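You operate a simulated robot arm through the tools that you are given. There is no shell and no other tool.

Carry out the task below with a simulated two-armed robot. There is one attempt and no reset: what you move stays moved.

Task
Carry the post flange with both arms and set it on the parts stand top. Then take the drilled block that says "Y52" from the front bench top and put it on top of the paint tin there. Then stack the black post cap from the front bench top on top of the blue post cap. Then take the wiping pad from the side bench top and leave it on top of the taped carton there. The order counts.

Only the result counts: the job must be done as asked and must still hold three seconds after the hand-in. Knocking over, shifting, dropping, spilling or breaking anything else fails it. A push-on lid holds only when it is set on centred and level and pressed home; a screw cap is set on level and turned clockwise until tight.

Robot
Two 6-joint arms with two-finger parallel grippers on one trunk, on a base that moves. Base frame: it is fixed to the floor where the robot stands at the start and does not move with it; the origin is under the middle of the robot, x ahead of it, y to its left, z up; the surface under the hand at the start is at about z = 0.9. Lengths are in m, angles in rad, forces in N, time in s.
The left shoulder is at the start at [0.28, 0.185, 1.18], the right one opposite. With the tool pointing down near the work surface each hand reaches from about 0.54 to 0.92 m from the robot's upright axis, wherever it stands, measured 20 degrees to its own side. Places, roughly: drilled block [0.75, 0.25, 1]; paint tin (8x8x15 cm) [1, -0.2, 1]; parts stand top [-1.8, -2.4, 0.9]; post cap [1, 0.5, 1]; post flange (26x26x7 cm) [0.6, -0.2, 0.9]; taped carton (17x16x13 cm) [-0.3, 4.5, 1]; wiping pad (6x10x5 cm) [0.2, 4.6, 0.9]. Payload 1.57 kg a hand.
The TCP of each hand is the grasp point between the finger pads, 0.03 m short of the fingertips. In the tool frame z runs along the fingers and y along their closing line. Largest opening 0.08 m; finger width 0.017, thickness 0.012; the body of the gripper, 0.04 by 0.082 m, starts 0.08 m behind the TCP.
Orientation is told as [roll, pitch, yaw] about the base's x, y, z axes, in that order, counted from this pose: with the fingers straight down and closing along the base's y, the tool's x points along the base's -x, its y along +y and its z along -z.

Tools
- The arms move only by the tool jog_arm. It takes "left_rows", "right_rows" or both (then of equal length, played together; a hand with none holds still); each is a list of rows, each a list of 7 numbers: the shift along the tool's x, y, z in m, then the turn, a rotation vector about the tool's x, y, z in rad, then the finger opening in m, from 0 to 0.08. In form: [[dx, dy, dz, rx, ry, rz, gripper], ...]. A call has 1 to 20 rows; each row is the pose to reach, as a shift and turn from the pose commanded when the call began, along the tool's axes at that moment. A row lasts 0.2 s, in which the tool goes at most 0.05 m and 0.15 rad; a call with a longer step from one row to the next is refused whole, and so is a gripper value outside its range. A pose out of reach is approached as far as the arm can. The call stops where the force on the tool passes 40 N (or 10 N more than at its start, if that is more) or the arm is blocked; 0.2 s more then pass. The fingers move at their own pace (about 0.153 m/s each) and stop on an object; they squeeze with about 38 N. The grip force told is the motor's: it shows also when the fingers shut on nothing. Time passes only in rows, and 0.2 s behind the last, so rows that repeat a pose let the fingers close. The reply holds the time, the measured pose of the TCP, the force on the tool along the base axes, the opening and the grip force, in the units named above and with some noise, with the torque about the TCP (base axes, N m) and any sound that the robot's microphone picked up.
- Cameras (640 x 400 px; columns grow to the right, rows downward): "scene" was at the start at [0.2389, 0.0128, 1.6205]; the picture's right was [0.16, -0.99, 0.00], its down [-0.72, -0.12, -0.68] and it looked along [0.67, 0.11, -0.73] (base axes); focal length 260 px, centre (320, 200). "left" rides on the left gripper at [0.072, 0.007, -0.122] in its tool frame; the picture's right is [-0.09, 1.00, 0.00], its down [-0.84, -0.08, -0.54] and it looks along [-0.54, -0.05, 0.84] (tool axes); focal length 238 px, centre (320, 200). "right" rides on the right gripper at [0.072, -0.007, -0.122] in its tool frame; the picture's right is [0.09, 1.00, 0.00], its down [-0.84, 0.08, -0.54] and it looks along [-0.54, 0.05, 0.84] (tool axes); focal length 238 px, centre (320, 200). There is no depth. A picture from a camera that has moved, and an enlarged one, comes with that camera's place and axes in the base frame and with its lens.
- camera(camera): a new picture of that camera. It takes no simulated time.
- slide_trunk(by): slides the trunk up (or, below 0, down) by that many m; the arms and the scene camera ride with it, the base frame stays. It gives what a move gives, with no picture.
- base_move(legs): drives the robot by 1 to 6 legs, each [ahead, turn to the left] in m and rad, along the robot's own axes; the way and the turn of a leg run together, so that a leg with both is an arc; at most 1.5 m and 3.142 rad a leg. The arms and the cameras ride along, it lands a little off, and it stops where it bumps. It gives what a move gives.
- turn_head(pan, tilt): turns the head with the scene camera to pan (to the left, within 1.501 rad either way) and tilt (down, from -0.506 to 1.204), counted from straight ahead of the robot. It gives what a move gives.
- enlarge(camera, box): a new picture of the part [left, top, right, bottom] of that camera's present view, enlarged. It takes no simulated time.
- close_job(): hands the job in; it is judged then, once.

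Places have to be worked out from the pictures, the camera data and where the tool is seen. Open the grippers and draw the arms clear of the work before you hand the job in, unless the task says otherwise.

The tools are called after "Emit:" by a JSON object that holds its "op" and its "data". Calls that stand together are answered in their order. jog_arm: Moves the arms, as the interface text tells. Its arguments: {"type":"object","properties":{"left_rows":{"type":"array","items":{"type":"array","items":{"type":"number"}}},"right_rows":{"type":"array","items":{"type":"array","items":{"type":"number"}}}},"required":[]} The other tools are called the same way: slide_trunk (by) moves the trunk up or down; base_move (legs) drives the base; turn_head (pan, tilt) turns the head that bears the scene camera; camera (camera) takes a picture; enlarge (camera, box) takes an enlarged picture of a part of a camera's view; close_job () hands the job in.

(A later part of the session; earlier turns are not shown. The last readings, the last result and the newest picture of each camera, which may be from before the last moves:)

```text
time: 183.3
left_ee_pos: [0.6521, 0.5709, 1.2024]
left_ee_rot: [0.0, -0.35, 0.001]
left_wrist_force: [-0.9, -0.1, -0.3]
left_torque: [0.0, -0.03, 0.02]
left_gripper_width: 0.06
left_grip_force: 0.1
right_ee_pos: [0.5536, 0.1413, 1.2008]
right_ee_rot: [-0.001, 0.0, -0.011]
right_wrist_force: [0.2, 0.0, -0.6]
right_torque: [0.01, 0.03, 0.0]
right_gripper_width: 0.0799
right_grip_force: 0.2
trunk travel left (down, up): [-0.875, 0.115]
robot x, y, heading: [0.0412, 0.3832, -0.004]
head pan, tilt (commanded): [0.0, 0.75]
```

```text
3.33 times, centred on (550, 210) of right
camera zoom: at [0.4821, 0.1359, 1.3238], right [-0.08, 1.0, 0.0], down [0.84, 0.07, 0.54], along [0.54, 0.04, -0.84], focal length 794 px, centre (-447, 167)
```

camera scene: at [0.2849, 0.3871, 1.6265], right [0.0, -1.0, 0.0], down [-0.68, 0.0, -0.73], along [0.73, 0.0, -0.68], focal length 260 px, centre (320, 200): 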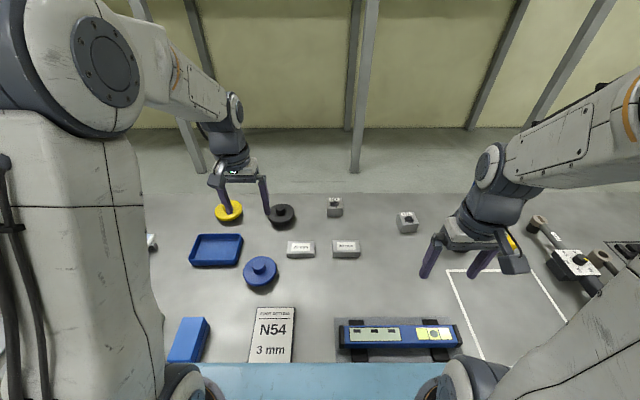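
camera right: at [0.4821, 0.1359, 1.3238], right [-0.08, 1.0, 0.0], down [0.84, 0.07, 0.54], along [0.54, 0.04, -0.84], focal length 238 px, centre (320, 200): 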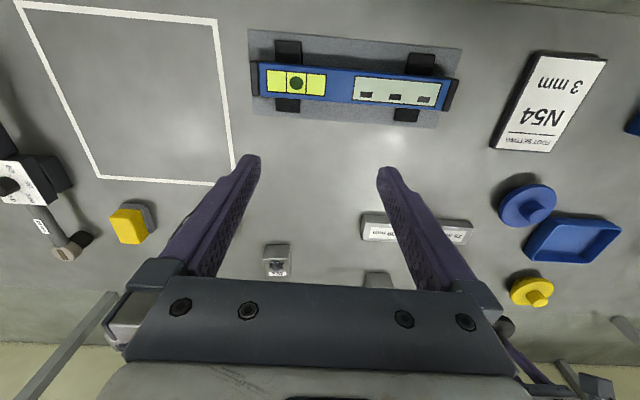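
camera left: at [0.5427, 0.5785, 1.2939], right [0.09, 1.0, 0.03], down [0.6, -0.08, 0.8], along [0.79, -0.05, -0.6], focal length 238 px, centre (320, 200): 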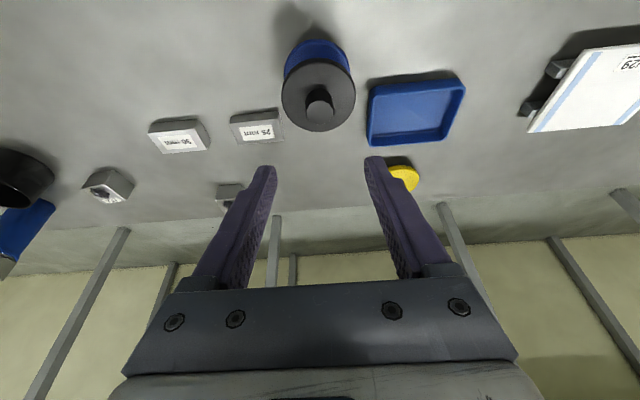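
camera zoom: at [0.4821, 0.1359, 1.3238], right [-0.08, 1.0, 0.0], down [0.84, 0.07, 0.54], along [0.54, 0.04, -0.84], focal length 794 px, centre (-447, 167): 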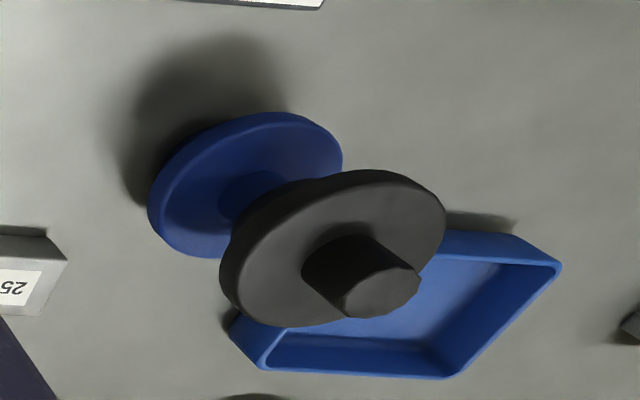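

The stack stands: black on blue, level and roughly coaxial. I draw the left hand back upright, then back away from the bench for the side bench.

Emit:
{"op": "jog_arm", "data": {"left_rows": [[0.03, 0.01, -0.012, 0, 0.05, 0, 0.06], [0.06, 0.02, -0.024, 0, 0.12, 0, 0.06], [0.09, 0.03, -0.035, 0, 0.2, 0, 0.06], [0.12, 0.04, -0.045, 0, 0.28, 0, 0.06], [0.141, 0.05, -0.0516, 0, 0.35, 0, 0.06], [0.141, 0.05, -0.0516, 0, 0.35, 0, 0.06]]}}

Emit:
{"op": "base_move", "data": {"legs": [[-0.17, 0]]}}

Emit:
{"op": "enlarge", "data": {"camera": "scene", "box": [160, 140, 480, 300]}}

```text
time: 184.7
left_ee_pos: [0.5103, 0.6222, 1.2087]
left_ee_rot: [-0.001, 0.002, 0.0]
left_wrist_force: [1.2, 0.1, 0.0]
left_torque: [-0.03, 0.02, -0.02]
left_gripper_width: 0.0601
left_grip_force: 0.0
left hand out of reach, approached as far as the arm can: row 4, 5, 6
right_ee_pos: [0.5535, 0.1409, 1.2017]
right_ee_rot: [0.001, -0.001, -0.009]
right_wrist_force: [-0.4, 0.7, -0.4]
right_torque: [-0.05, 0.02, 0.06]
right_gripper_width: 0.0798
right_grip_force: 0.0
trunk travel left (down, up): [-0.875, 0.115]
robot x, y, heading: [0.0395, 0.3881, -0.004]
head pan, tilt (commanded): [0.0, 0.75]
```

```text
time: 186.2
left_ee_pos: [0.3436, 0.6238, 1.2072]
left_ee_rot: [-0.001, 0.002, 0.002]
left_wrist_force: [0.1, -0.2, -0.8]
left_torque: [0.03, 0.02, 0.04]
left_gripper_width: 0.0602
left_grip_force: 0.1
right_ee_pos: [0.3875, 0.1422, 1.2012]
right_ee_rot: [0.001, 0.001, -0.008]
right_wrist_force: [-0.3, -0.5, 0.3]
right_torque: [-0.02, 0.0, 0.0]
right_gripper_width: 0.0801
right_grip_force: 0.0
trunk travel left (down, up): [-0.875, 0.115]
robot x, y, heading: [-0.1303, 0.3913, 0.004]
head pan, tilt (commanded): [0.0, 0.75]
```

```text
2.00 times, centred on (320, 220) of scene
camera zoom: at [0.1172, 0.3879, 1.6265], right [0.0, -1.0, 0.0], down [-0.68, 0.0, -0.73], along [0.73, 0.0, -0.68], focal length 520 px, centre (320, 160)
```

zoom: 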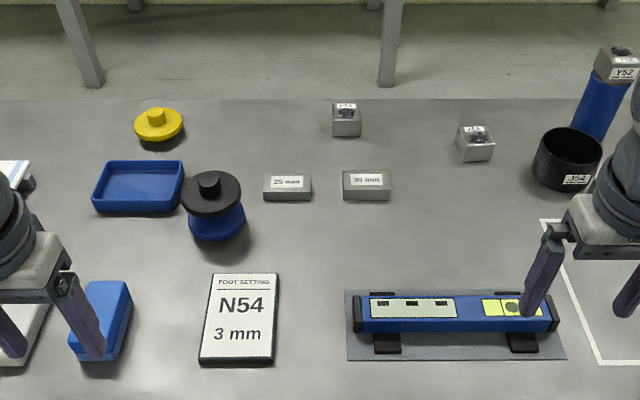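

Everything on the bench stands as intended: Y52 on the tin and the caps stacked. I turn left to face the side bench and look.

Emit:
{"op": "base_move", "data": {"legs": [[0, 1.567]]}}

Emit:
{"op": "turn_head", "data": {"pan": 0.0, "tilt": 0.35}}

Emit:
{"op": "camera", "data": {"camera": "scene"}}

Emit:
{"op": "enlarge", "data": {"camera": "scene", "box": [200, 100, 400, 220]}}

```text
time: 190.3
left_ee_pos: [-0.3453, 0.8654, 1.2081]
left_ee_rot: [0.001, 0.003, 1.54]
left_wrist_force: [0.4, 0.9, 0.6]
left_torque: [-0.01, -0.01, 0.01]
left_gripper_width: 0.0601
left_grip_force: 0.1
right_ee_pos: [0.1374, 0.8929, 1.2019]
right_ee_rot: [-0.003, 0.001, 1.53]
right_wrist_force: [0.4, -0.2, 0.0]
right_torque: [0.05, -0.01, -0.01]
right_gripper_width: 0.0799
right_grip_force: 0.1
trunk travel left (down, up): [-0.875, 0.115]
robot x, y, heading: [-0.1258, 0.3895, 1.534]
head pan, tilt (commanded): [0.0, 0.75]
```

```text
time: 191.2
left_ee_pos: [-0.3451, 0.8644, 1.2071]
left_ee_rot: [0.001, 0.001, 1.54]
left_wrist_force: [-1.1, 0.0, -0.1]
left_torque: [-0.04, -0.05, -0.03]
left_gripper_width: 0.0601
left_grip_force: 0.0
right_ee_pos: [0.1363, 0.8919, 1.2015]
right_ee_rot: [0.0, 0.0, 1.528]
right_wrist_force: [-0.2, 0.4, -0.8]
right_torque: [0.0, -0.03, 0.03]
right_gripper_width: 0.0802
right_grip_force: 0.1
trunk travel left (down, up): [-0.875, 0.115]
robot x, y, heading: [-0.1244, 0.3858, 1.535]
head pan, tilt (commanded): [0.0, 0.351]
```

```text
taken
camera scene: at [-0.1175, 0.6411, 1.6621], right [1.0, -0.03, 0.0], down [-0.01, -0.34, -0.94], along [0.03, 0.94, -0.34], focal length 260 px, centre (320, 200)
```

scene: 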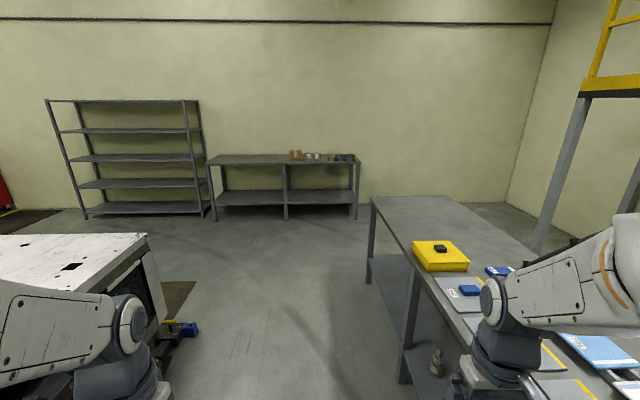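

```text
3.20 times, centred on (300, 160) of scene
camera zoom: at [-0.1175, 0.6411, 1.6621], right [1.0, -0.03, 0.0], down [-0.01, -0.34, -0.94], along [0.03, 0.94, -0.34], focal length 832 px, centre (384, 328)
```

zoom: 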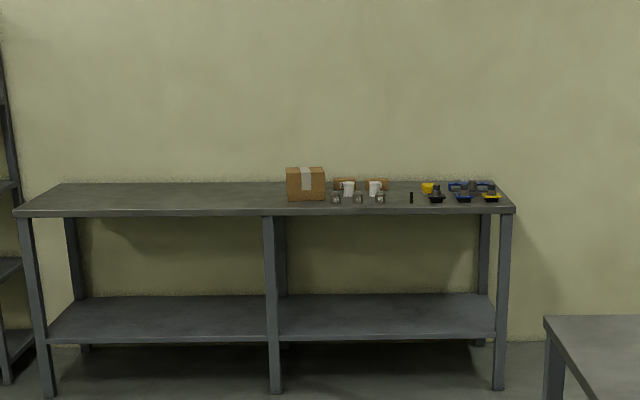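

The side bench stands about 3.6 m ahead, with the carton and small items near its right half. The aisle is clear, so I drive 2.9 m ahead.

Emit:
{"op": "base_move", "data": {"legs": [[1.45, 0.015], [1.45, 0.01]]}}

Emit:
{"op": "turn_head", "data": {"pan": 0.0, "tilt": 0.45}}

Emit:
{"op": "camera", "data": {"camera": "scene"}}

Emit:
{"op": "enlarge", "data": {"camera": "scene", "box": [220, 160, 460, 310]}}

```text
time: 205.2
left_ee_pos: [-0.2588, 3.7513, 1.2065]
left_ee_rot: [0.0, 0.001, 1.538]
left_wrist_force: [-0.4, 0.2, -0.6]
left_torque: [0.0, -0.02, 0.02]
left_gripper_width: 0.0598
left_grip_force: 0.1
right_ee_pos: [0.2242, 3.7791, 1.2025]
right_ee_rot: [-0.001, -0.001, 1.527]
right_wrist_force: [0.1, 0.2, 0.2]
right_torque: [0.02, -0.02, 0.01]
right_gripper_width: 0.08
right_grip_force: 0.0
trunk travel left (down, up): [-0.875, 0.115]
robot x, y, heading: [-0.0428, 3.2771, 1.538]
head pan, tilt (commanded): [0.0, 0.351]
```

```text
time: 205.8
left_ee_pos: [-0.2584, 3.7523, 1.2077]
left_ee_rot: [-0.002, 0.0, 1.539]
left_wrist_force: [0.3, 0.4, -0.1]
left_torque: [0.02, -0.01, -0.01]
left_gripper_width: 0.0601
left_grip_force: 0.1
right_ee_pos: [0.2232, 3.779, 1.2008]
right_ee_rot: [0.0, -0.001, 1.527]
right_wrist_force: [0.0, -0.5, 0.1]
right_torque: [0.01, 0.01, 0.03]
right_gripper_width: 0.0798
right_grip_force: 0.0
trunk travel left (down, up): [-0.875, 0.115]
robot x, y, heading: [-0.0416, 3.2699, 1.535]
head pan, tilt (commanded): [0.0, 0.45]
```

```text
taken
camera scene: at [-0.031, 3.5265, 1.653], right [1.0, -0.04, 0.0], down [-0.02, -0.43, -0.9], along [0.03, 0.9, -0.43], focal length 260 px, centre (320, 200)
```

scene: 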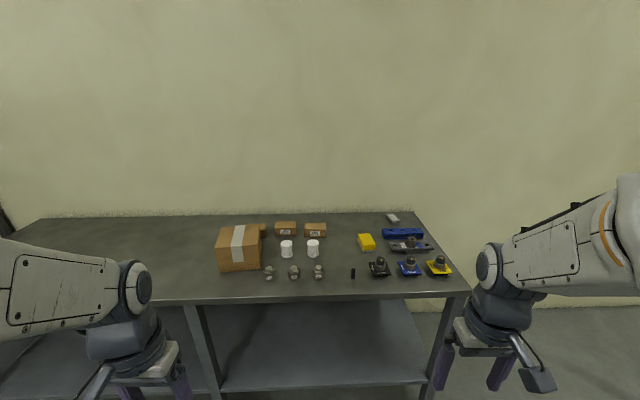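

```text
2.67 times, centred on (340, 235) of scene
camera zoom: at [-0.031, 3.5265, 1.653], right [1.0, -0.04, 0.0], down [-0.02, -0.43, -0.9], along [0.03, 0.9, -0.43], focal length 694 px, centre (267, 107)
```

zoom: 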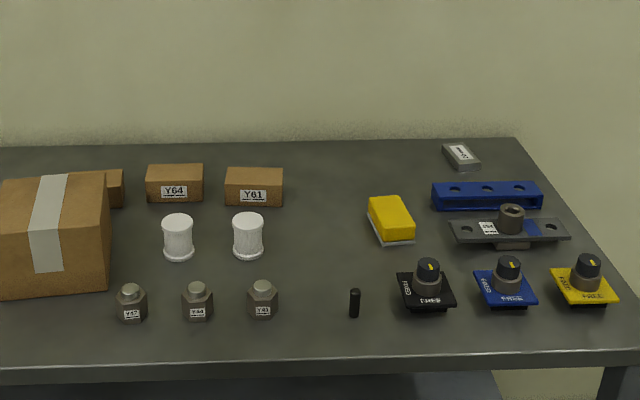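

The yellow wiping pad is near [0.226, 4.55] and the taped carton's top centre near [-0.33, 4.47]. The bench edge is at y 4.26. I steer slightly left while closing in so one arm reaches both.

Emit:
{"op": "base_move", "data": {"legs": [[0, 0.19], [0.5, 0], [0, -0.155]]}}

Emit:
{"op": "turn_head", "data": {"pan": 0.0, "tilt": 0.7}}

Emit:
{"op": "camera", "data": {"camera": "scene"}}

```text
time: 210.1
left_ee_pos: [-0.353, 4.2328, 1.2078]
left_ee_rot: [0.0, 0.002, 1.575]
left_wrist_force: [-0.4, 0.4, -0.3]
left_torque: [0.01, 0.01, -0.02]
left_gripper_width: 0.0601
left_grip_force: 0.0
right_ee_pos: [0.1286, 4.2767, 1.2004]
right_ee_rot: [-0.002, 0.0, 1.563]
right_wrist_force: [0.1, -1.0, -0.1]
right_torque: [0.0, -0.01, 0.03]
right_gripper_width: 0.0799
right_grip_force: 0.1
trunk travel left (down, up): [-0.875, 0.115]
robot x, y, heading: [-0.1149, 3.7648, 1.573]
head pan, tilt (commanded): [0.0, 0.45]
```

```text
time: 210.9
left_ee_pos: [-0.3522, 4.2323, 1.2073]
left_ee_rot: [-0.001, 0.001, 1.574]
left_wrist_force: [0.0, -0.2, -0.8]
left_torque: [0.02, -0.02, -0.01]
left_gripper_width: 0.0601
left_grip_force: 0.1
right_ee_pos: [0.1297, 4.2772, 1.2005]
right_ee_rot: [0.002, -0.003, 1.564]
right_wrist_force: [-0.2, -0.3, -0.1]
right_torque: [-0.03, -0.06, 0.0]
right_gripper_width: 0.0799
right_grip_force: 0.1
trunk travel left (down, up): [-0.875, 0.115]
robot x, y, heading: [-0.1131, 3.7659, 1.569]
head pan, tilt (commanded): [0.0, 0.7]
```

```text
taken
camera scene: at [-0.1165, 4.0086, 1.6308], right [1.0, 0.0, 0.0], down [0.0, -0.64, -0.77], along [0.0, 0.77, -0.64], focal length 260 px, centre (320, 200)
```

scene: 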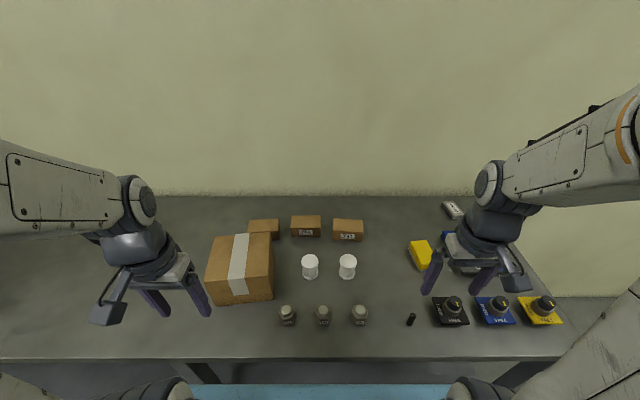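

The stand-off is still 0.49 m, so I move ahead 6 cm and bring the right hand over the pad for a closer look.

Emit:
{"op": "base_move", "data": {"legs": [[0.06, 0]]}}

Emit:
{"op": "jog_arm", "data": {"right_rows": [[-0.03, -0.03, 0, 0, 0, 0, 0.08], [-0.06, -0.055, 0, 0, 0, 0, 0.08], [-0.09, -0.08, 0, 0, 0, 0, 0.08], [-0.12, -0.095, 0, 0, 0, 0, 0.08], [-0.145, -0.095, 0.02, 0, 0, 0, 0.08], [-0.145, -0.095, 0.05, 0, 0, 0, 0.08], [-0.145, -0.095, 0.05, 0, 0, 0, 0.08]]}}

Emit:
{"op": "camera", "data": {"camera": "right"}}

Emit:
{"op": "enlarge", "data": {"camera": "scene", "box": [180, 190, 480, 350]}}

```text
time: 211.8
left_ee_pos: [-0.3519, 4.2929, 1.2081]
left_ee_rot: [0.0, 0.0, 1.572]
left_wrist_force: [0.7, -0.3, -0.5]
left_torque: [0.03, 0.01, 0.0]
left_gripper_width: 0.0599
left_grip_force: 0.1
right_ee_pos: [0.1289, 4.3386, 1.202]
right_ee_rot: [-0.001, -0.001, 1.561]
right_wrist_force: [0.3, -0.8, 0.4]
right_torque: [0.04, 0.0, -0.01]
right_gripper_width: 0.0798
right_grip_force: 0.1
trunk travel left (down, up): [-0.875, 0.115]
robot x, y, heading: [-0.1205, 3.8224, 1.572]
head pan, tilt (commanded): [0.0, 0.7]
```

```text
time: 213.4
left_ee_pos: [-0.3528, 4.2943, 1.2079]
left_ee_rot: [0.001, 0.002, 1.572]
left_wrist_force: [-0.2, 0.3, 0.5]
left_torque: [-0.02, 0.04, -0.02]
left_gripper_width: 0.0598
left_grip_force: 0.0
right_ee_pos: [0.2266, 4.4831, 1.1511]
right_ee_rot: [0.0, -0.001, 1.561]
right_wrist_force: [0.9, 0.0, -0.3]
right_torque: [0.0, 0.03, -0.01]
right_gripper_width: 0.0803
right_grip_force: 0.1
trunk travel left (down, up): [-0.875, 0.115]
robot x, y, heading: [-0.1144, 3.8265, 1.571]
head pan, tilt (commanded): [0.0, 0.7]
```

```text
taken
camera right: at [0.2333, 4.412, 1.2737], right [-1.0, -0.08, 0.0], down [-0.07, 0.84, 0.54], along [-0.04, 0.54, -0.84], focal length 238 px, centre (320, 200)
```

right: 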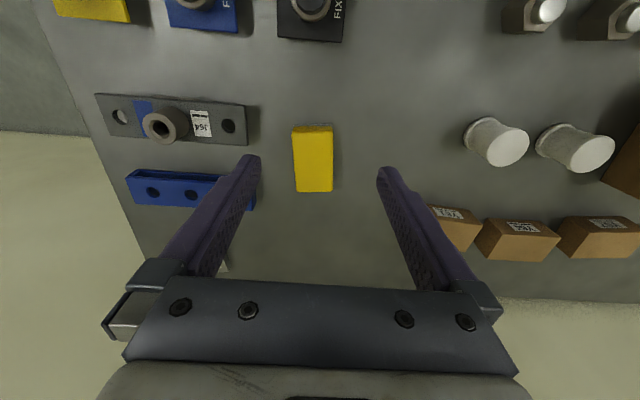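

```text
2.13 times, centred on (330, 270) of scene
camera zoom: at [-0.1164, 4.0703, 1.6307], right [1.0, 0.0, 0.0], down [0.0, -0.64, -0.76], along [0.0, 0.76, -0.64], focal length 555 px, centre (299, 51)
```

zoom: 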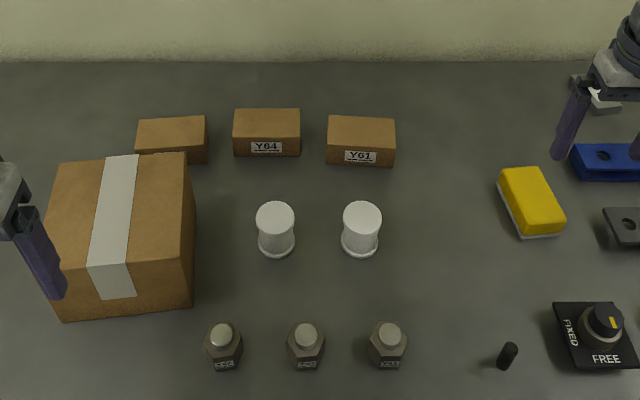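

The pad lies between the fingers' view lines. I enlarge it to measure its centre and yaw.

Emit:
{"op": "enlarge", "data": {"camera": "right", "box": [260, 100, 370, 210]}}

Emit:
{"op": "enlarge", "data": {"camera": "scene", "box": [380, 230, 480, 330]}}

```text
3.64 times, centred on (315, 155) of right
camera zoom: at [0.2333, 4.412, 1.2737], right [-1.0, -0.08, 0.0], down [-0.07, 0.84, 0.54], along [-0.04, 0.54, -0.84], focal length 867 px, centre (338, 364)
```

zoom: 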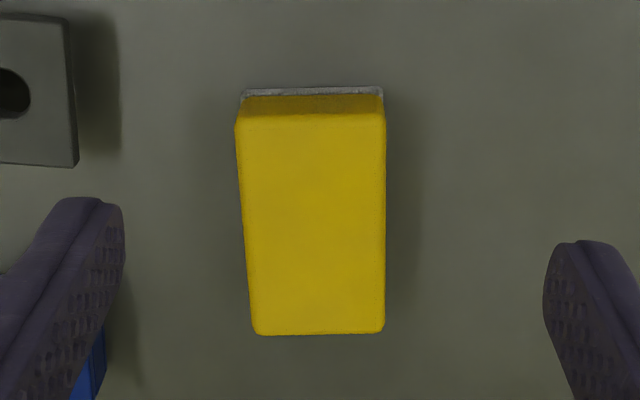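

```text
4.00 times, centred on (430, 280) of scene
camera zoom: at [-0.1164, 4.0703, 1.6307], right [1.0, 0.0, 0.0], down [0.0, -0.64, -0.76], along [0.0, 0.76, -0.64], focal length 1040 px, centre (-120, -120)
```

zoom: 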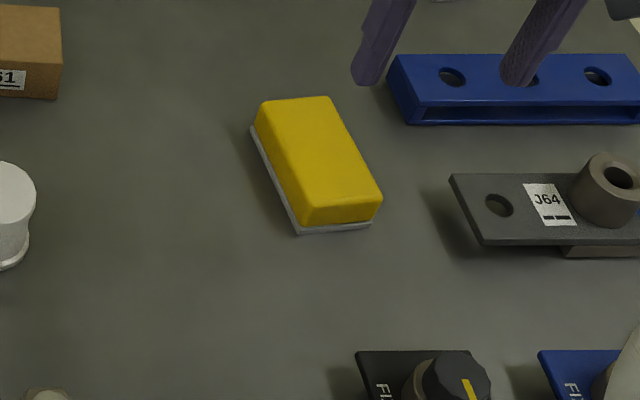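

The pad is turned about +0.105 rad, centred near [0.230, 4.562], with its top at about z 0.93. I turn the gripper to match and lower to about 10 cm above it.

Emit:
{"op": "jog_arm", "data": {"right_rows": [[-0.02, -0.001, 0.02, 0, 0, -0.04, 0.08], [-0.045, -0.0015, 0.05, 0, 0, -0.08, 0.08], [-0.065, -0.002, 0.085, 0, 0, -0.115, 0.08], [-0.078, -0.0025, 0.115, 0, 0, -0.115, 0.08], [-0.078, -0.0025, 0.12, 0, 0, -0.115, 0.08], [-0.078, -0.0025, 0.12, 0, 0, -0.115, 0.08]]}}

Emit:
{"op": "camera", "data": {"camera": "right"}}

Emit:
{"op": "enlarge", "data": {"camera": "scene", "box": [360, 190, 500, 310]}}

```text
time: 214.8
left_ee_pos: [-0.3524, 4.2937, 1.2081]
left_ee_rot: [-0.002, 0.002, 1.573]
left_wrist_force: [0.5, -0.3, 0.0]
left_torque: [-0.01, -0.04, 0.01]
left_gripper_width: 0.0602
left_grip_force: 0.1
right_ee_pos: [0.2294, 4.5628, 1.0317]
right_ee_rot: [0.0, 0.0, 1.678]
right_wrist_force: [0.2, 0.2, -0.3]
right_torque: [0.04, -0.01, -0.01]
right_gripper_width: 0.08
right_grip_force: 0.0
trunk travel left (down, up): [-0.875, 0.115]
robot x, y, heading: [-0.1138, 3.8202, 1.573]
head pan, tilt (commanded): [0.0, 0.7]
```

```text
taken
camera right: at [0.2438, 4.4919, 1.1533], right [-0.98, -0.2, 0.0], down [-0.17, 0.82, 0.54], along [-0.11, 0.53, -0.84], focal length 238 px, centre (320, 200)
```

right: 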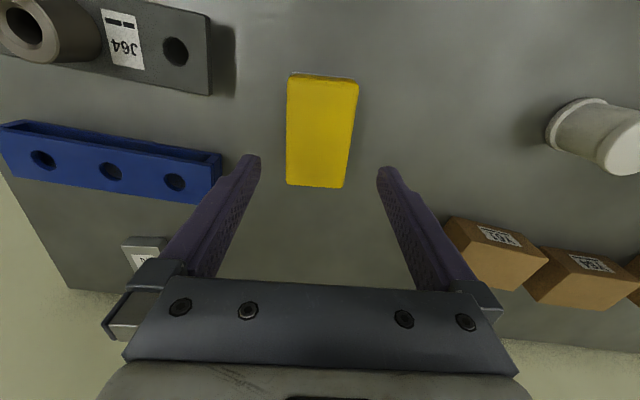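

```text
3.33 times, centred on (430, 250) of scene
camera zoom: at [-0.1165, 4.0701, 1.6308], right [1.0, 0.0, 0.0], down [0.0, -0.64, -0.76], along [0.0, 0.76, -0.64], focal length 867 px, centre (-47, 33)
```

zoom: 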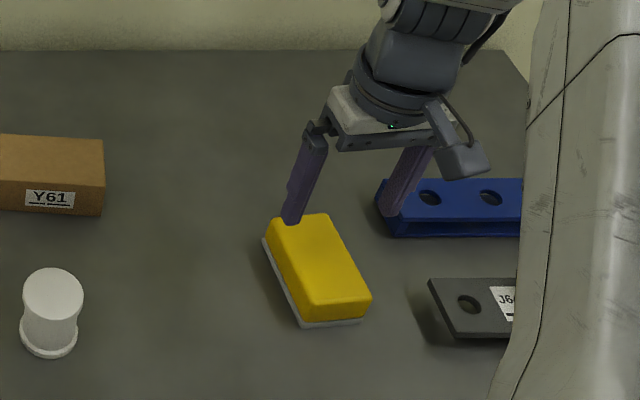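

The finer view puts the pad at [0.231, 4.562], yaw about 0.13, top near z 0.94. I trim the hand and lower to TCP z of about 0.94 with the fingers straddling the pad.

Emit:
{"op": "jog_arm", "data": {"right_rows": [[0.0007, -0.002, 0.03, 0, 0, -0.02, 0.08], [0.0007, -0.002, 0.055, 0, 0, -0.02, 0.08], [0.0007, -0.002, 0.075, 0, 0, -0.02, 0.08], [0.0007, -0.002, 0.086, 0, 0, -0.02, 0.08], [0.0007, -0.002, 0.0917, 0, 0, -0.02, 0.08], [0.0007, -0.002, 0.0917, 0, 0, -0.02, 0.08]]}}

Emit:
{"op": "camera", "data": {"camera": "right"}}

Emit:
{"op": "enlarge", "data": {"camera": "scene", "box": [360, 190, 500, 310]}}

```text
time: 216.2
left_ee_pos: [-0.3513, 4.2942, 1.2072]
left_ee_rot: [0.001, 0.002, 1.573]
left_wrist_force: [-0.4, 0.0, -0.4]
left_torque: [-0.03, -0.01, 0.0]
left_gripper_width: 0.0601
left_grip_force: 0.1
right_ee_pos: [0.2317, 4.5614, 0.9388]
right_ee_rot: [0.002, 0.001, 1.698]
right_wrist_force: [-0.3, 0.3, 0.5]
right_torque: [0.02, 0.02, -0.01]
right_gripper_width: 0.0802
right_grip_force: 0.0
trunk travel left (down, up): [-0.875, 0.115]
robot x, y, heading: [-0.1162, 3.8255, 1.576]
head pan, tilt (commanded): [0.0, 0.7]
```

```text
taken
camera right: at [0.2471, 4.4911, 1.0619], right [-0.98, -0.22, 0.0], down [-0.18, 0.82, 0.54], along [-0.12, 0.53, -0.84], focal length 238 px, centre (320, 200)
```

right: 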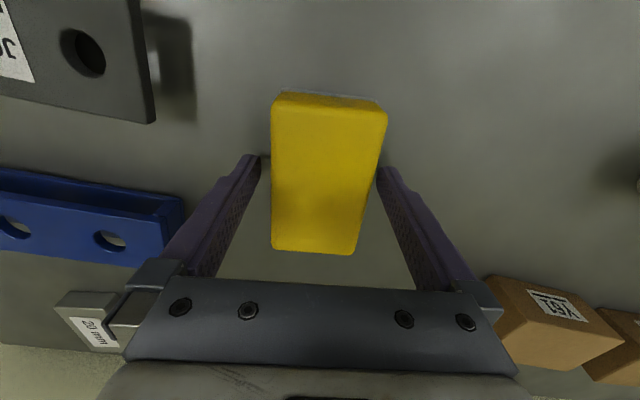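

```text
3.33 times, centred on (430, 250) of scene
camera zoom: at [-0.1164, 4.0702, 1.6307], right [1.0, 0.0, 0.0], down [0.0, -0.64, -0.76], along [0.0, 0.76, -0.64], focal length 867 px, centre (-47, 33)
```

zoom: 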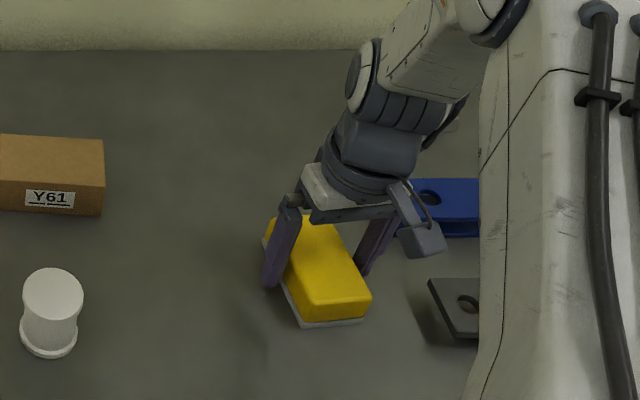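

The fingers straddle the pad without contact. I close on it.

Emit:
{"op": "jog_arm", "data": {"right_rows": [[0, 0, 0, 0, 0, 0, 0.07], [0, 0, 0, 0, 0, 0, 0.06], [0, 0, 0, 0, 0, 0, 0.045], [0, 0, 0, 0, 0, 0, 0.03], [0, 0, 0, 0, 0, 0, 0.03], [0, 0, 0, 0, 0, 0, 0.03]]}}

Emit:
{"op": "camera", "data": {"camera": "right"}}

```text
time: 217.7
left_ee_pos: [-0.3519, 4.2959, 1.2084]
left_ee_rot: [-0.001, 0.004, 1.572]
left_wrist_force: [0.2, -0.4, 0.2]
left_torque: [0.02, -0.02, -0.02]
left_gripper_width: 0.0601
left_grip_force: 0.1
right_ee_pos: [0.2312, 4.5604, 0.94]
right_ee_rot: [-0.001, 0.0, 1.698]
right_wrist_force: [0.1, -0.4, -0.8]
right_torque: [-0.02, 0.02, -0.01]
right_gripper_width: 0.0592
right_grip_force: 37.7
trunk travel left (down, up): [-0.875, 0.115]
robot x, y, heading: [-0.1149, 3.8289, 1.571]
head pan, tilt (commanded): [0.0, 0.7]
```

```text
taken
camera right: at [0.2471, 4.4911, 1.0621], right [-0.98, -0.22, 0.0], down [-0.18, 0.82, 0.54], along [-0.12, 0.53, -0.84], focal length 238 px, centre (320, 200)
```

right: 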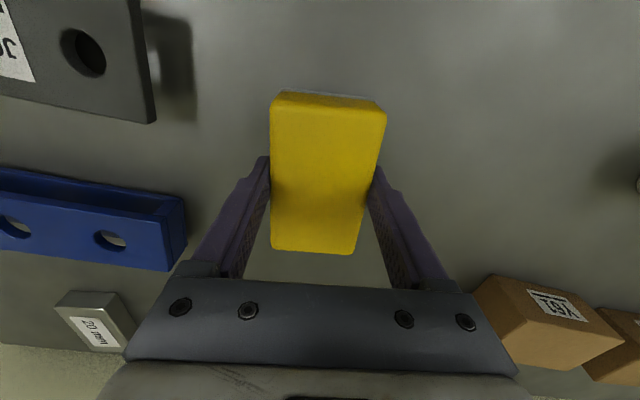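

The pad is held at 0.059 m. I lift it straight up to z 1.16 and meanwhile move the left hand aside, away from the carton.

Emit:
{"op": "jog_arm", "data": {"right_rows": [[0, 0, -0.008, 0, 0, 0, 0.03], [0, 0, -0.03, 0, 0, 0, 0.03], [0, 0, -0.06, 0, 0, 0, 0.03], [0, 0, -0.1, 0, 0, 0, 0.03], [0, 0, -0.14, 0, 0, 0, 0.03], [0, 0, -0.18, 0, 0, 0, 0.03], [0, 0, -0.21, 0, 0, 0, 0.03], [0, 0, -0.22, 0, 0, 0, 0.03]], "left_rows": [[0, 0.03, 0, 0, 0, 0, 0.06], [0, 0.06, 0, 0, 0, 0, 0.06], [0, 0.09, 0, 0, 0, 0, 0.06], [0, 0.12, 0, 0, 0, 0, 0.06], [0, 0.15, 0, 0, 0, 0, 0.06], [0, 0.18, 0, 0, 0, 0, 0.06], [0, 0.2, 0, 0, 0, 0, 0.06], [0, 0.2, 0, 0, 0, 0, 0.06]]}}

Emit:
{"op": "camera", "data": {"camera": "scene"}}

Emit:
{"op": "camera", "data": {"camera": "right"}}

```text
time: 219.4
left_ee_pos: [-0.5517, 4.2933, 1.2072]
left_ee_rot: [-0.002, 0.001, 1.573]
left_wrist_force: [-0.2, 0.0, 0.1]
left_torque: [0.01, -0.01, -0.03]
left_gripper_width: 0.0597
left_grip_force: 0.0
right_ee_pos: [0.2288, 4.5605, 1.1605]
right_ee_rot: [0.001, -0.001, 1.699]
right_wrist_force: [-0.4, -0.1, -0.4]
right_torque: [0.01, 0.02, 0.0]
right_gripper_width: 0.0591
right_grip_force: 38.2
trunk travel left (down, up): [-0.875, 0.115]
robot x, y, heading: [-0.1198, 3.8212, 1.569]
head pan, tilt (commanded): [0.0, 0.7]
```

```text
taken
camera scene: at [-0.1166, 4.0702, 1.6307], right [1.0, 0.0, 0.0], down [0.0, -0.64, -0.76], along [0.0, 0.76, -0.64], focal length 260 px, centre (320, 200)
```

scene: 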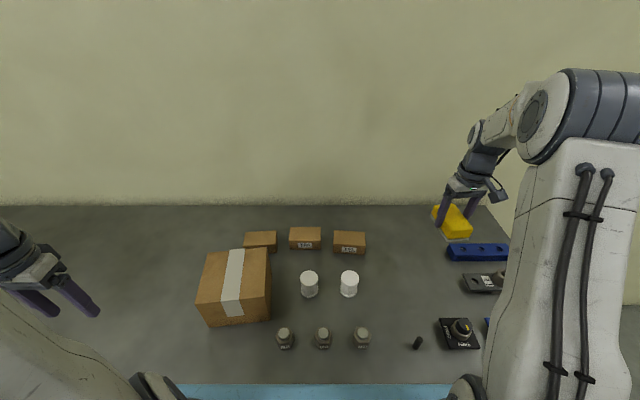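

```text
taken
camera right: at [0.2458, 4.4902, 1.2831], right [-0.98, -0.22, 0.0], down [-0.18, 0.82, 0.54], along [-0.12, 0.53, -0.84], focal length 238 px, centre (320, 200)
```

right: 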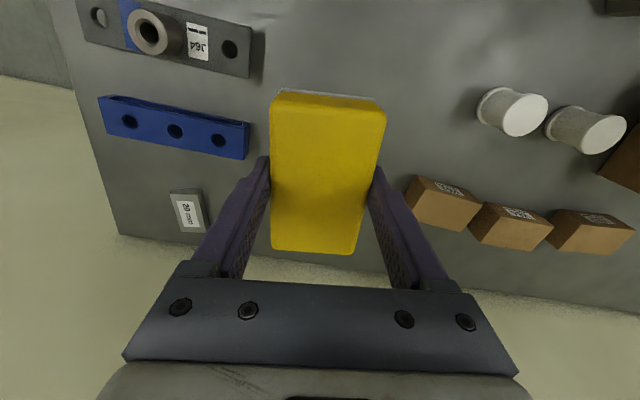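

The pad hangs level and the carton is in full view. I enlarge the carton to fix its top face.

Emit:
{"op": "enlarge", "data": {"camera": "scene", "box": [180, 220, 300, 340]}}

```text
3.33 times, centred on (240, 280) of scene
camera zoom: at [-0.1166, 4.0702, 1.6307], right [1.0, 0.0, 0.0], down [0.0, -0.64, -0.76], along [0.0, 0.76, -0.64], focal length 867 px, centre (587, -67)
```

zoom: 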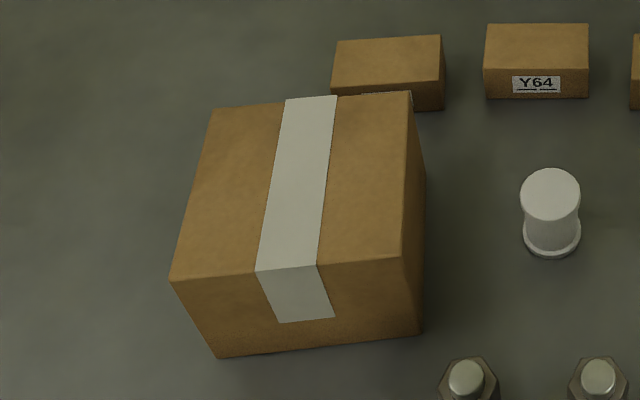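

The carton's top centre comes out at [-0.350, 4.483], z about 1.023, turned about 0.115 rad — nearly the pad's own heading. I carry the pad across at this height.

Emit:
{"op": "jog_arm", "data": {"right_rows": [[0, 0.012, 0, 0, 0, 0, 0.03], [0, 0.036, 0, 0, 0, 0, 0.03], [0.0002, 0.072, 0, 0, 0, 0, 0.03], [0.0005, 0.112, 0, 0, 0, 0, 0.03], [0.0007, 0.152, 0, 0, 0, 0, 0.03], [0.0009, 0.192, 0, 0, 0, 0, 0.03], [0.0011, 0.232, 0, 0, 0, 0, 0.03], [0.0013, 0.272, 0, 0, 0, 0, 0.03], [0.0015, 0.312, 0, 0, 0, 0, 0.03], [0.0017, 0.352, 0, 0, 0, 0, 0.03], [0.0019, 0.392, 0, 0, 0, 0, 0.03], [0.0021, 0.432, 0, 0, 0, 0, 0.03], [0.0023, 0.472, 0, 0, 0, 0, 0.03], [0.0025, 0.51, 0, 0, 0, 0, 0.03], [0.0026, 0.542, 0, 0, 0, 0, 0.03], [0.0027, 0.566, 0, 0, 0, 0, 0.03], [0.0028, 0.579, 0, 0, 0, 0, 0.03], [0.0028, 0.5841, 0, 0, 0, 0, 0.03], [0.0028, 0.5841, 0, 0, 0, 0, 0.03]]}}

Emit:
{"op": "camera", "data": {"camera": "scene"}}

Emit:
{"op": "camera", "data": {"camera": "right"}}

```text
time: 223.4
left_ee_pos: [-0.551, 4.2943, 1.2068]
left_ee_rot: [0.001, 0.002, 1.575]
left_wrist_force: [0.1, 0.2, 0.0]
left_torque: [-0.03, 0.02, 0.0]
left_gripper_width: 0.0601
left_grip_force: 0.2
right_ee_pos: [-0.3479, 4.4824, 1.16]
right_ee_rot: [-0.004, -0.001, 1.698]
right_wrist_force: [-0.2, -0.6, -0.4]
right_torque: [-0.01, 0.02, 0.01]
right_gripper_width: 0.0592
right_grip_force: 38.4
trunk travel left (down, up): [-0.875, 0.115]
robot x, y, heading: [-0.1155, 3.8248, 1.568]
head pan, tilt (commanded): [0.0, 0.7]
```

```text
taken
camera scene: at [-0.1167, 4.0702, 1.6307], right [1.0, 0.0, 0.0], down [0.0, -0.64, -0.76], along [0.0, 0.76, -0.64], focal length 260 px, centre (320, 200)
```

scene: 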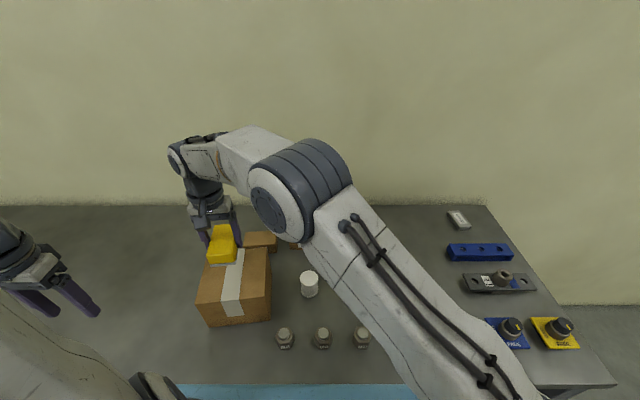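

```text
taken
camera right: at [-0.3331, 4.4134, 1.2826], right [-0.98, -0.22, 0.0], down [-0.18, 0.82, 0.54], along [-0.12, 0.53, -0.84], focal length 238 px, centre (320, 200)
```

right: 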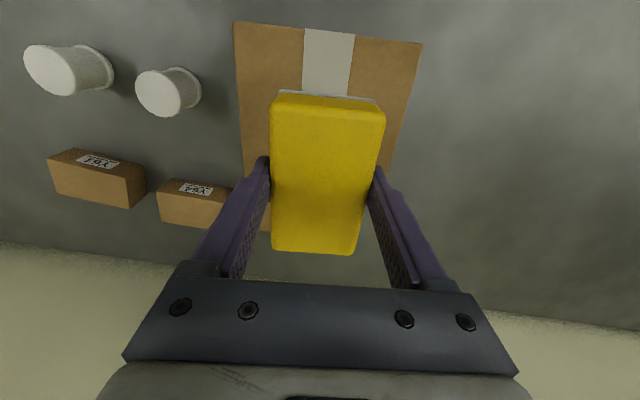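

Both cameras agree that the pad is centred over the carton. I lower to just above contact.

Emit:
{"op": "jog_arm", "data": {"right_rows": [[0, 0, 0.015, 0, 0, 0, 0.03], [0, 0, 0.035, 0, 0, 0, 0.03], [0, 0, 0.055, 0, 0, 0, 0.03], [0, 0, 0.07, 0, 0, 0, 0.03], [0, 0, 0.078, 0, 0, 0, 0.03], [0, 0, 0.078, 0, 0, 0, 0.03]]}}

Emit:
{"op": "enlarge", "data": {"camera": "scene", "box": [170, 200, 290, 340]}}

```text
time: 224.8
left_ee_pos: [-0.5532, 4.2929, 1.2058]
left_ee_rot: [0.0, 0.004, 1.573]
left_wrist_force: [-0.8, 0.5, 0.4]
left_torque: [0.02, 0.02, -0.01]
left_gripper_width: 0.06
left_grip_force: 0.1
right_ee_pos: [-0.3483, 4.4827, 1.0818]
right_ee_rot: [0.0, -0.001, 1.698]
right_wrist_force: [-0.2, -0.6, -0.6]
right_torque: [-0.01, -0.03, 0.05]
right_gripper_width: 0.0592
right_grip_force: 37.8
trunk travel left (down, up): [-0.875, 0.115]
robot x, y, heading: [-0.1145, 3.8261, 1.572]
head pan, tilt (commanded): [0.0, 0.7]
```

```text
2.86 times, centred on (230, 270) of scene
camera zoom: at [-0.1166, 4.0703, 1.6307], right [1.0, 0.0, 0.0], down [0.0, -0.64, -0.76], along [0.0, 0.76, -0.64], focal length 743 px, centre (577, 0)
```

zoom: 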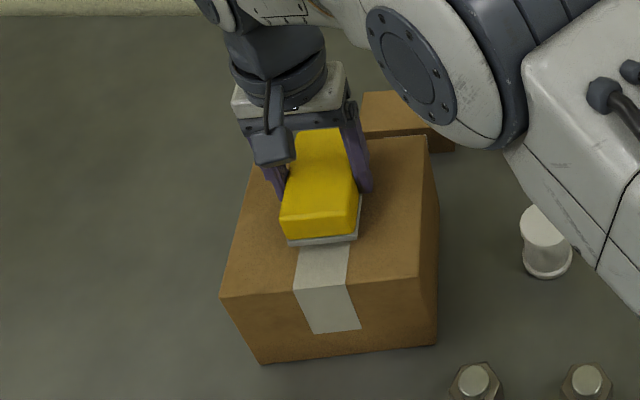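

The pad hovers centred on the carton top. I lower in 2 mm steps until the force shows contact.

Emit:
{"op": "jog_arm", "data": {"right_rows": [[0, 0, 0.002, 0, 0, 0, 0.03], [0, 0, 0.004, 0, 0, 0, 0.03], [0, 0, 0.006, 0, 0, 0, 0.03], [0, 0, 0.008, 0, 0, 0, 0.03], [0, 0, 0.01, 0, 0, 0, 0.03]]}}

```text
time: 226.1
left_ee_pos: [-0.5522, 4.2931, 1.2071]
left_ee_rot: [0.0, 0.002, 1.572]
left_wrist_force: [0.2, 0.1, 0.1]
left_torque: [-0.02, 0.0, 0.03]
left_gripper_width: 0.0602
left_grip_force: 0.0
right_ee_pos: [-0.3475, 4.4839, 1.0707]
right_ee_rot: [0.0, 0.001, 1.699]
right_wrist_force: [-0.4, -1.0, -0.6]
right_torque: [0.01, 0.0, 0.0]
right_gripper_width: 0.059
right_grip_force: 37.7
trunk travel left (down, up): [-0.875, 0.115]
robot x, y, heading: [-0.1208, 3.8273, 1.569]
head pan, tilt (commanded): [0.0, 0.7]
```

Still free at z 1.071. I continue down in 1.5 mm steps.

Emit:
{"op": "jog_arm", "data": {"right_rows": [[0, 0, 0.0015, 0, 0, 0, 0.03], [0, 0, 0.003, 0, 0, 0, 0.03], [0, 0, 0.0045, 0, 0, 0, 0.03], [0, 0, 0.006, 0, 0, 0, 0.03]]}}

```text
time: 227.1
left_ee_pos: [-0.5502, 4.2918, 1.2086]
left_ee_rot: [0.001, 0.0, 1.572]
left_wrist_force: [0.4, 0.2, -0.7]
left_torque: [0.02, -0.05, 0.01]
left_gripper_width: 0.0601
left_grip_force: 0.0
right_ee_pos: [-0.3488, 4.4835, 1.0701]
right_ee_rot: [0.003, -0.001, 1.697]
right_wrist_force: [7.4, -4.7, 31.6]
right_torque: [-0.68, -0.45, -0.02]
right_gripper_width: 0.0592
right_grip_force: 37.8
trunk travel left (down, up): [-0.875, 0.115]
robot x, y, heading: [-0.1168, 3.8218, 1.57]
head pan, tilt (commanded): [0.0, 0.7]
```

Contact, with 32 N. I ease up 1.8 mm to take the load off before opening.

Emit:
{"op": "jog_arm", "data": {"right_rows": [[0, 0, -0.0009, 0, 0, 0, 0.03], [0, 0, -0.0018, 0, 0, 0, 0.03], [0, 0, -0.0018, 0, 0, 0, 0.03]]}}

```text
time: 227.8
left_ee_pos: [-0.5497, 4.2923, 1.2057]
left_ee_rot: [0.002, -0.001, 1.574]
left_wrist_force: [-0.1, 0.9, 0.6]
left_torque: [0.02, 0.01, 0.01]
left_gripper_width: 0.0601
left_grip_force: 0.1
right_ee_pos: [-0.3488, 4.4828, 1.0681]
right_ee_rot: [0.001, -0.006, 1.698]
right_wrist_force: [4.5, 1.8, 28.2]
right_torque: [-0.02, -0.22, -0.08]
right_gripper_width: 0.0589
right_grip_force: 38.2
trunk travel left (down, up): [-0.875, 0.115]
robot x, y, heading: [-0.1191, 3.823, 1.568]
head pan, tilt (commanded): [0.0, 0.7]
```

Still 28 N of load. I ease up another 2 mm and read again.

Emit:
{"op": "jog_arm", "data": {"right_rows": [[0, 0, -0.001, 0, 0, 0, 0.03], [0, 0, -0.002, 0, 0, 0, 0.03], [0, 0, -0.002, 0, 0, 0, 0.03]]}}

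```text
time: 228.7
left_ee_pos: [-0.5521, 4.2927, 1.2071]
left_ee_rot: [0.0, 0.002, 1.575]
left_wrist_force: [0.0, 0.1, -0.3]
left_torque: [-0.02, -0.01, -0.02]
left_gripper_width: 0.0601
left_grip_force: 0.0
right_ee_pos: [-0.3491, 4.4823, 1.0694]
right_ee_rot: [0.0, -0.001, 1.697]
right_wrist_force: [-1.1, 4.3, 11.6]
right_torque: [0.82, 0.25, 0.02]
right_gripper_width: 0.059
right_grip_force: 38.0
trunk travel left (down, up): [-0.875, 0.115]
robot x, y, heading: [-0.1131, 3.8304, 1.573]
head pan, tilt (commanded): [0.0, 0.7]
```

About 12 N now. I ease up 1 mm more, then open gently.

Emit:
{"op": "jog_arm", "data": {"right_rows": [[0, 0, -0.0008, 0, 0, 0, 0.03], [0, 0, -0.0008, 0, 0, 0, 0.03], [0, 0, -0.0008, 0, 0, 0, 0.06], [0, 0, -0.0008, 0, 0, 0, 0.063], [0, 0, -0.0008, 0, 0, 0, 0.07], [0, 0, -0.0008, 0, 0, 0, 0.08], [0, 0, -0.0008, 0, 0, 0, 0.08]]}}

Emit:
{"op": "camera", "data": {"camera": "right"}}

Emit:
{"op": "enlarge", "data": {"camera": "scene", "box": [170, 200, 290, 340]}}

```text
time: 230.2
left_ee_pos: [-0.5528, 4.2939, 1.2054]
left_ee_rot: [0.0, 0.001, 1.573]
left_wrist_force: [0.4, 0.0, 0.1]
left_torque: [-0.03, 0.02, -0.01]
left_gripper_width: 0.06
left_grip_force: 0.1
right_ee_pos: [-0.3487, 4.4829, 1.0702]
right_ee_rot: [-0.002, -0.001, 1.699]
right_wrist_force: [0.1, -0.7, 0.5]
right_torque: [0.02, -0.01, -0.01]
right_gripper_width: 0.08
right_grip_force: 0.0
trunk travel left (down, up): [-0.875, 0.115]
robot x, y, heading: [-0.1165, 3.8271, 1.572]
head pan, tilt (commanded): [0.0, 0.7]
```

```text
taken
camera right: at [-0.3326, 4.4134, 1.1929], right [-0.98, -0.22, 0.0], down [-0.18, 0.82, 0.54], along [-0.12, 0.53, -0.84], focal length 238 px, centre (320, 200)
```

right: 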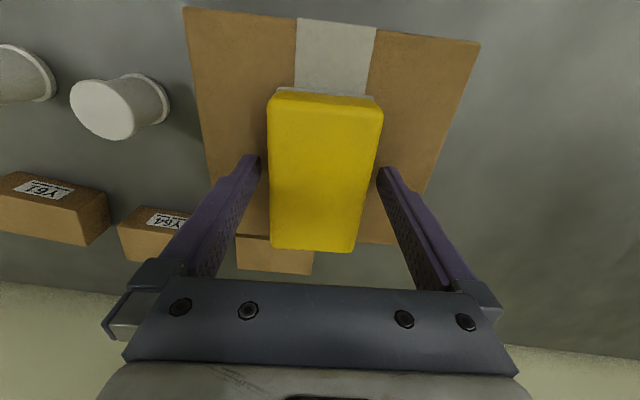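

```text
2.86 times, centred on (230, 270) of scene
camera zoom: at [-0.1166, 4.0702, 1.6307], right [1.0, 0.0, 0.0], down [0.0, -0.64, -0.76], along [0.0, 0.76, -0.64], focal length 743 px, centre (577, 0)
```

zoom: 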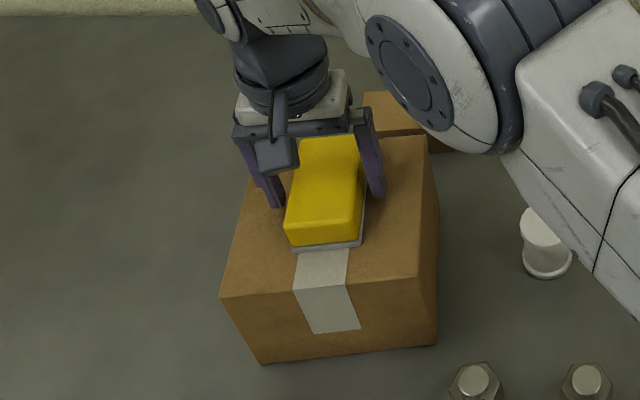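

The pad lies flat on the carton top. I lift the hand straight up, draw it back toward the robot, and look at the result.

Emit:
{"op": "jog_arm", "data": {"right_rows": [[0, 0, -0.01, 0, 0, 0, 0.08], [0, 0, -0.03, 0, 0, 0, 0.08], [0, 0, -0.06, 0, 0, 0, 0.08], [0, 0, -0.1, 0, 0, 0, 0.08], [0, 0, -0.14, 0, 0, 0, 0.08], [0.02, -0.03, -0.15, 0, 0, 0, 0.08], [0.05, -0.065, -0.15, 0, 0, 0, 0.08], [0.07, -0.105, -0.15, 0, 0, 0, 0.08], [0.09, -0.145, -0.15, 0, 0, 0, 0.08], [0.11, -0.185, -0.15, 0, 0, 0, 0.08], [0.13, -0.225, -0.15, 0, 0, 0, 0.08], [0.14, -0.27, -0.15, 0, 0, 0, 0.08], [0.15, -0.315, -0.15, 0, 0, 0, 0.08], [0.15, -0.36, -0.15, 0, 0, 0, 0.08]]}}

Emit:
{"op": "camera", "data": {"camera": "scene"}}

Emit:
{"op": "enlarge", "data": {"camera": "scene", "box": [170, 220, 290, 340]}}

```text
time: 233.2
left_ee_pos: [-0.551, 4.2941, 1.2069]
left_ee_rot: [-0.001, -0.001, 1.574]
left_wrist_force: [-0.6, -0.3, 0.1]
left_torque: [-0.03, 0.0, -0.01]
left_gripper_width: 0.0598
left_grip_force: 0.0
right_ee_pos: [0.0259, 4.3808, 1.219]
right_ee_rot: [-0.001, -0.001, 1.698]
right_wrist_force: [-0.8, -0.1, 0.1]
right_torque: [-0.01, 0.0, -0.01]
right_gripper_width: 0.0799
right_grip_force: 0.0
trunk travel left (down, up): [-0.875, 0.115]
robot x, y, heading: [-0.1151, 3.8284, 1.569]
head pan, tilt (commanded): [0.0, 0.7]
```

```text
taken
camera scene: at [-0.1165, 4.0701, 1.6307], right [1.0, 0.0, 0.0], down [0.0, -0.64, -0.76], along [0.0, 0.76, -0.64], focal length 260 px, centre (320, 200)
```

scene: 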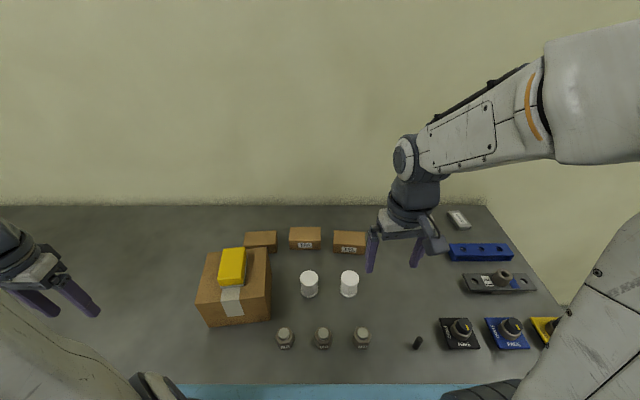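

```text
3.33 times, centred on (230, 280) of scene
camera zoom: at [-0.1165, 4.0701, 1.6307], right [1.0, 0.0, 0.0], down [0.0, -0.64, -0.76], along [0.0, 0.76, -0.64], focal length 867 px, centre (620, -67)
```

zoom: 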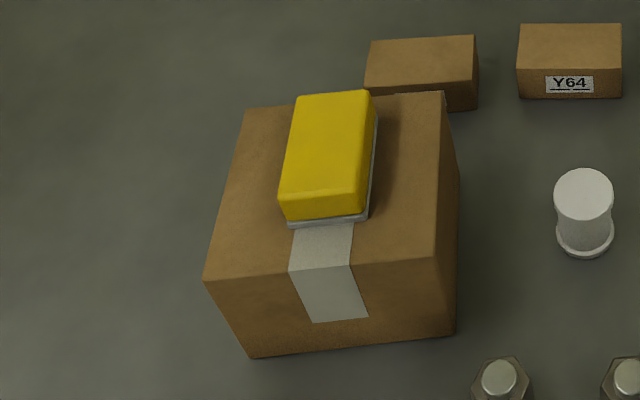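

The pad sits centred on the undisturbed carton, and all other items are in place. I back away from the bench so both open hands are well clear.

Emit:
{"op": "base_move", "data": {"legs": [[-0.35, 0]]}}

Emit:
{"op": "camera", "data": {"camera": "scene"}}

Emit:
{"op": "turn_head", "data": {"pan": -1.5, "tilt": 0.35}}

Emit:
{"op": "camera", "data": {"camera": "scene"}}

```text
time: 235.5
left_ee_pos: [-0.5512, 3.9471, 1.2075]
left_ee_rot: [0.001, 0.002, 1.569]
left_wrist_force: [0.1, 0.3, 0.2]
left_torque: [-0.02, 0.01, -0.01]
left_gripper_width: 0.06
left_grip_force: 0.1
right_ee_pos: [0.0245, 4.0341, 1.2203]
right_ee_rot: [-0.001, 0.0, 1.696]
right_wrist_force: [0.4, -0.3, 0.2]
right_torque: [-0.05, 0.02, 0.01]
right_gripper_width: 0.0803
right_grip_force: 0.1
trunk travel left (down, up): [-0.875, 0.115]
robot x, y, heading: [-0.1167, 3.4769, 1.569]
head pan, tilt (commanded): [0.0, 0.7]
```

```text
taken
camera scene: at [-0.1164, 3.7241, 1.6307], right [1.0, 0.0, 0.0], down [0.0, -0.64, -0.76], along [0.0, 0.76, -0.64], focal length 260 px, centre (320, 200)
```

scene: 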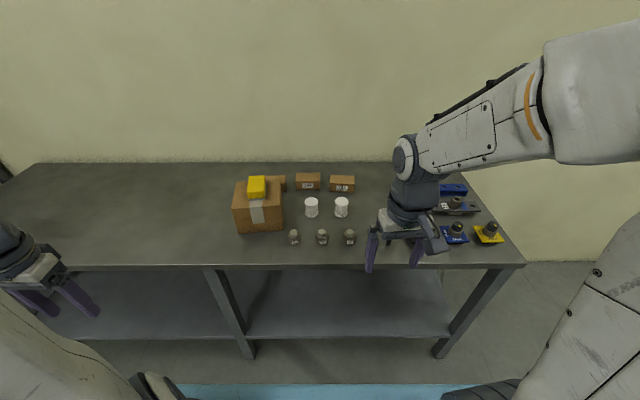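

```text
time: 237.1
left_ee_pos: [-0.5507, 3.9488, 1.2072]
left_ee_rot: [0.0, 0.002, 1.572]
left_wrist_force: [-0.2, 0.1, 0.6]
left_torque: [0.01, 0.03, -0.02]
left_gripper_width: 0.0601
left_grip_force: 0.0
right_ee_pos: [0.0246, 4.0346, 1.2215]
right_ee_rot: [-0.002, 0.001, 1.696]
right_wrist_force: [0.0, 0.4, 0.3]
right_torque: [-0.01, 0.03, 0.02]
right_gripper_width: 0.0796
right_grip_force: 0.0
trunk travel left (down, up): [-0.875, 0.115]
robot x, y, heading: [-0.1161, 3.4788, 1.568]
head pan, tilt (commanded): [-1.499, 0.351]
```

```text
taken
camera scene: at [-0.0237, 3.6455, 1.6621], right [0.07, -1.0, 0.0], down [-0.34, -0.02, -0.94], along [0.94, 0.07, -0.34], focal length 260 px, centre (320, 200)
```

scene: 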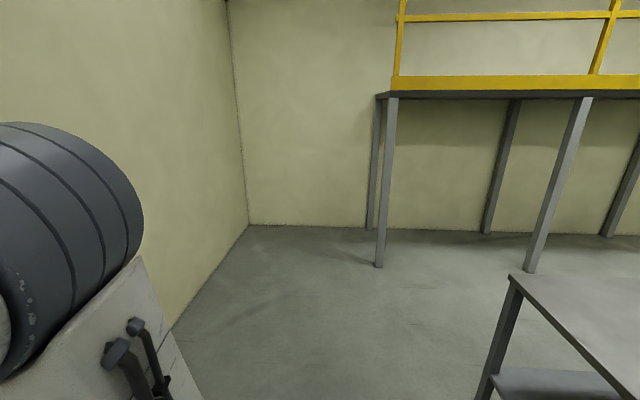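

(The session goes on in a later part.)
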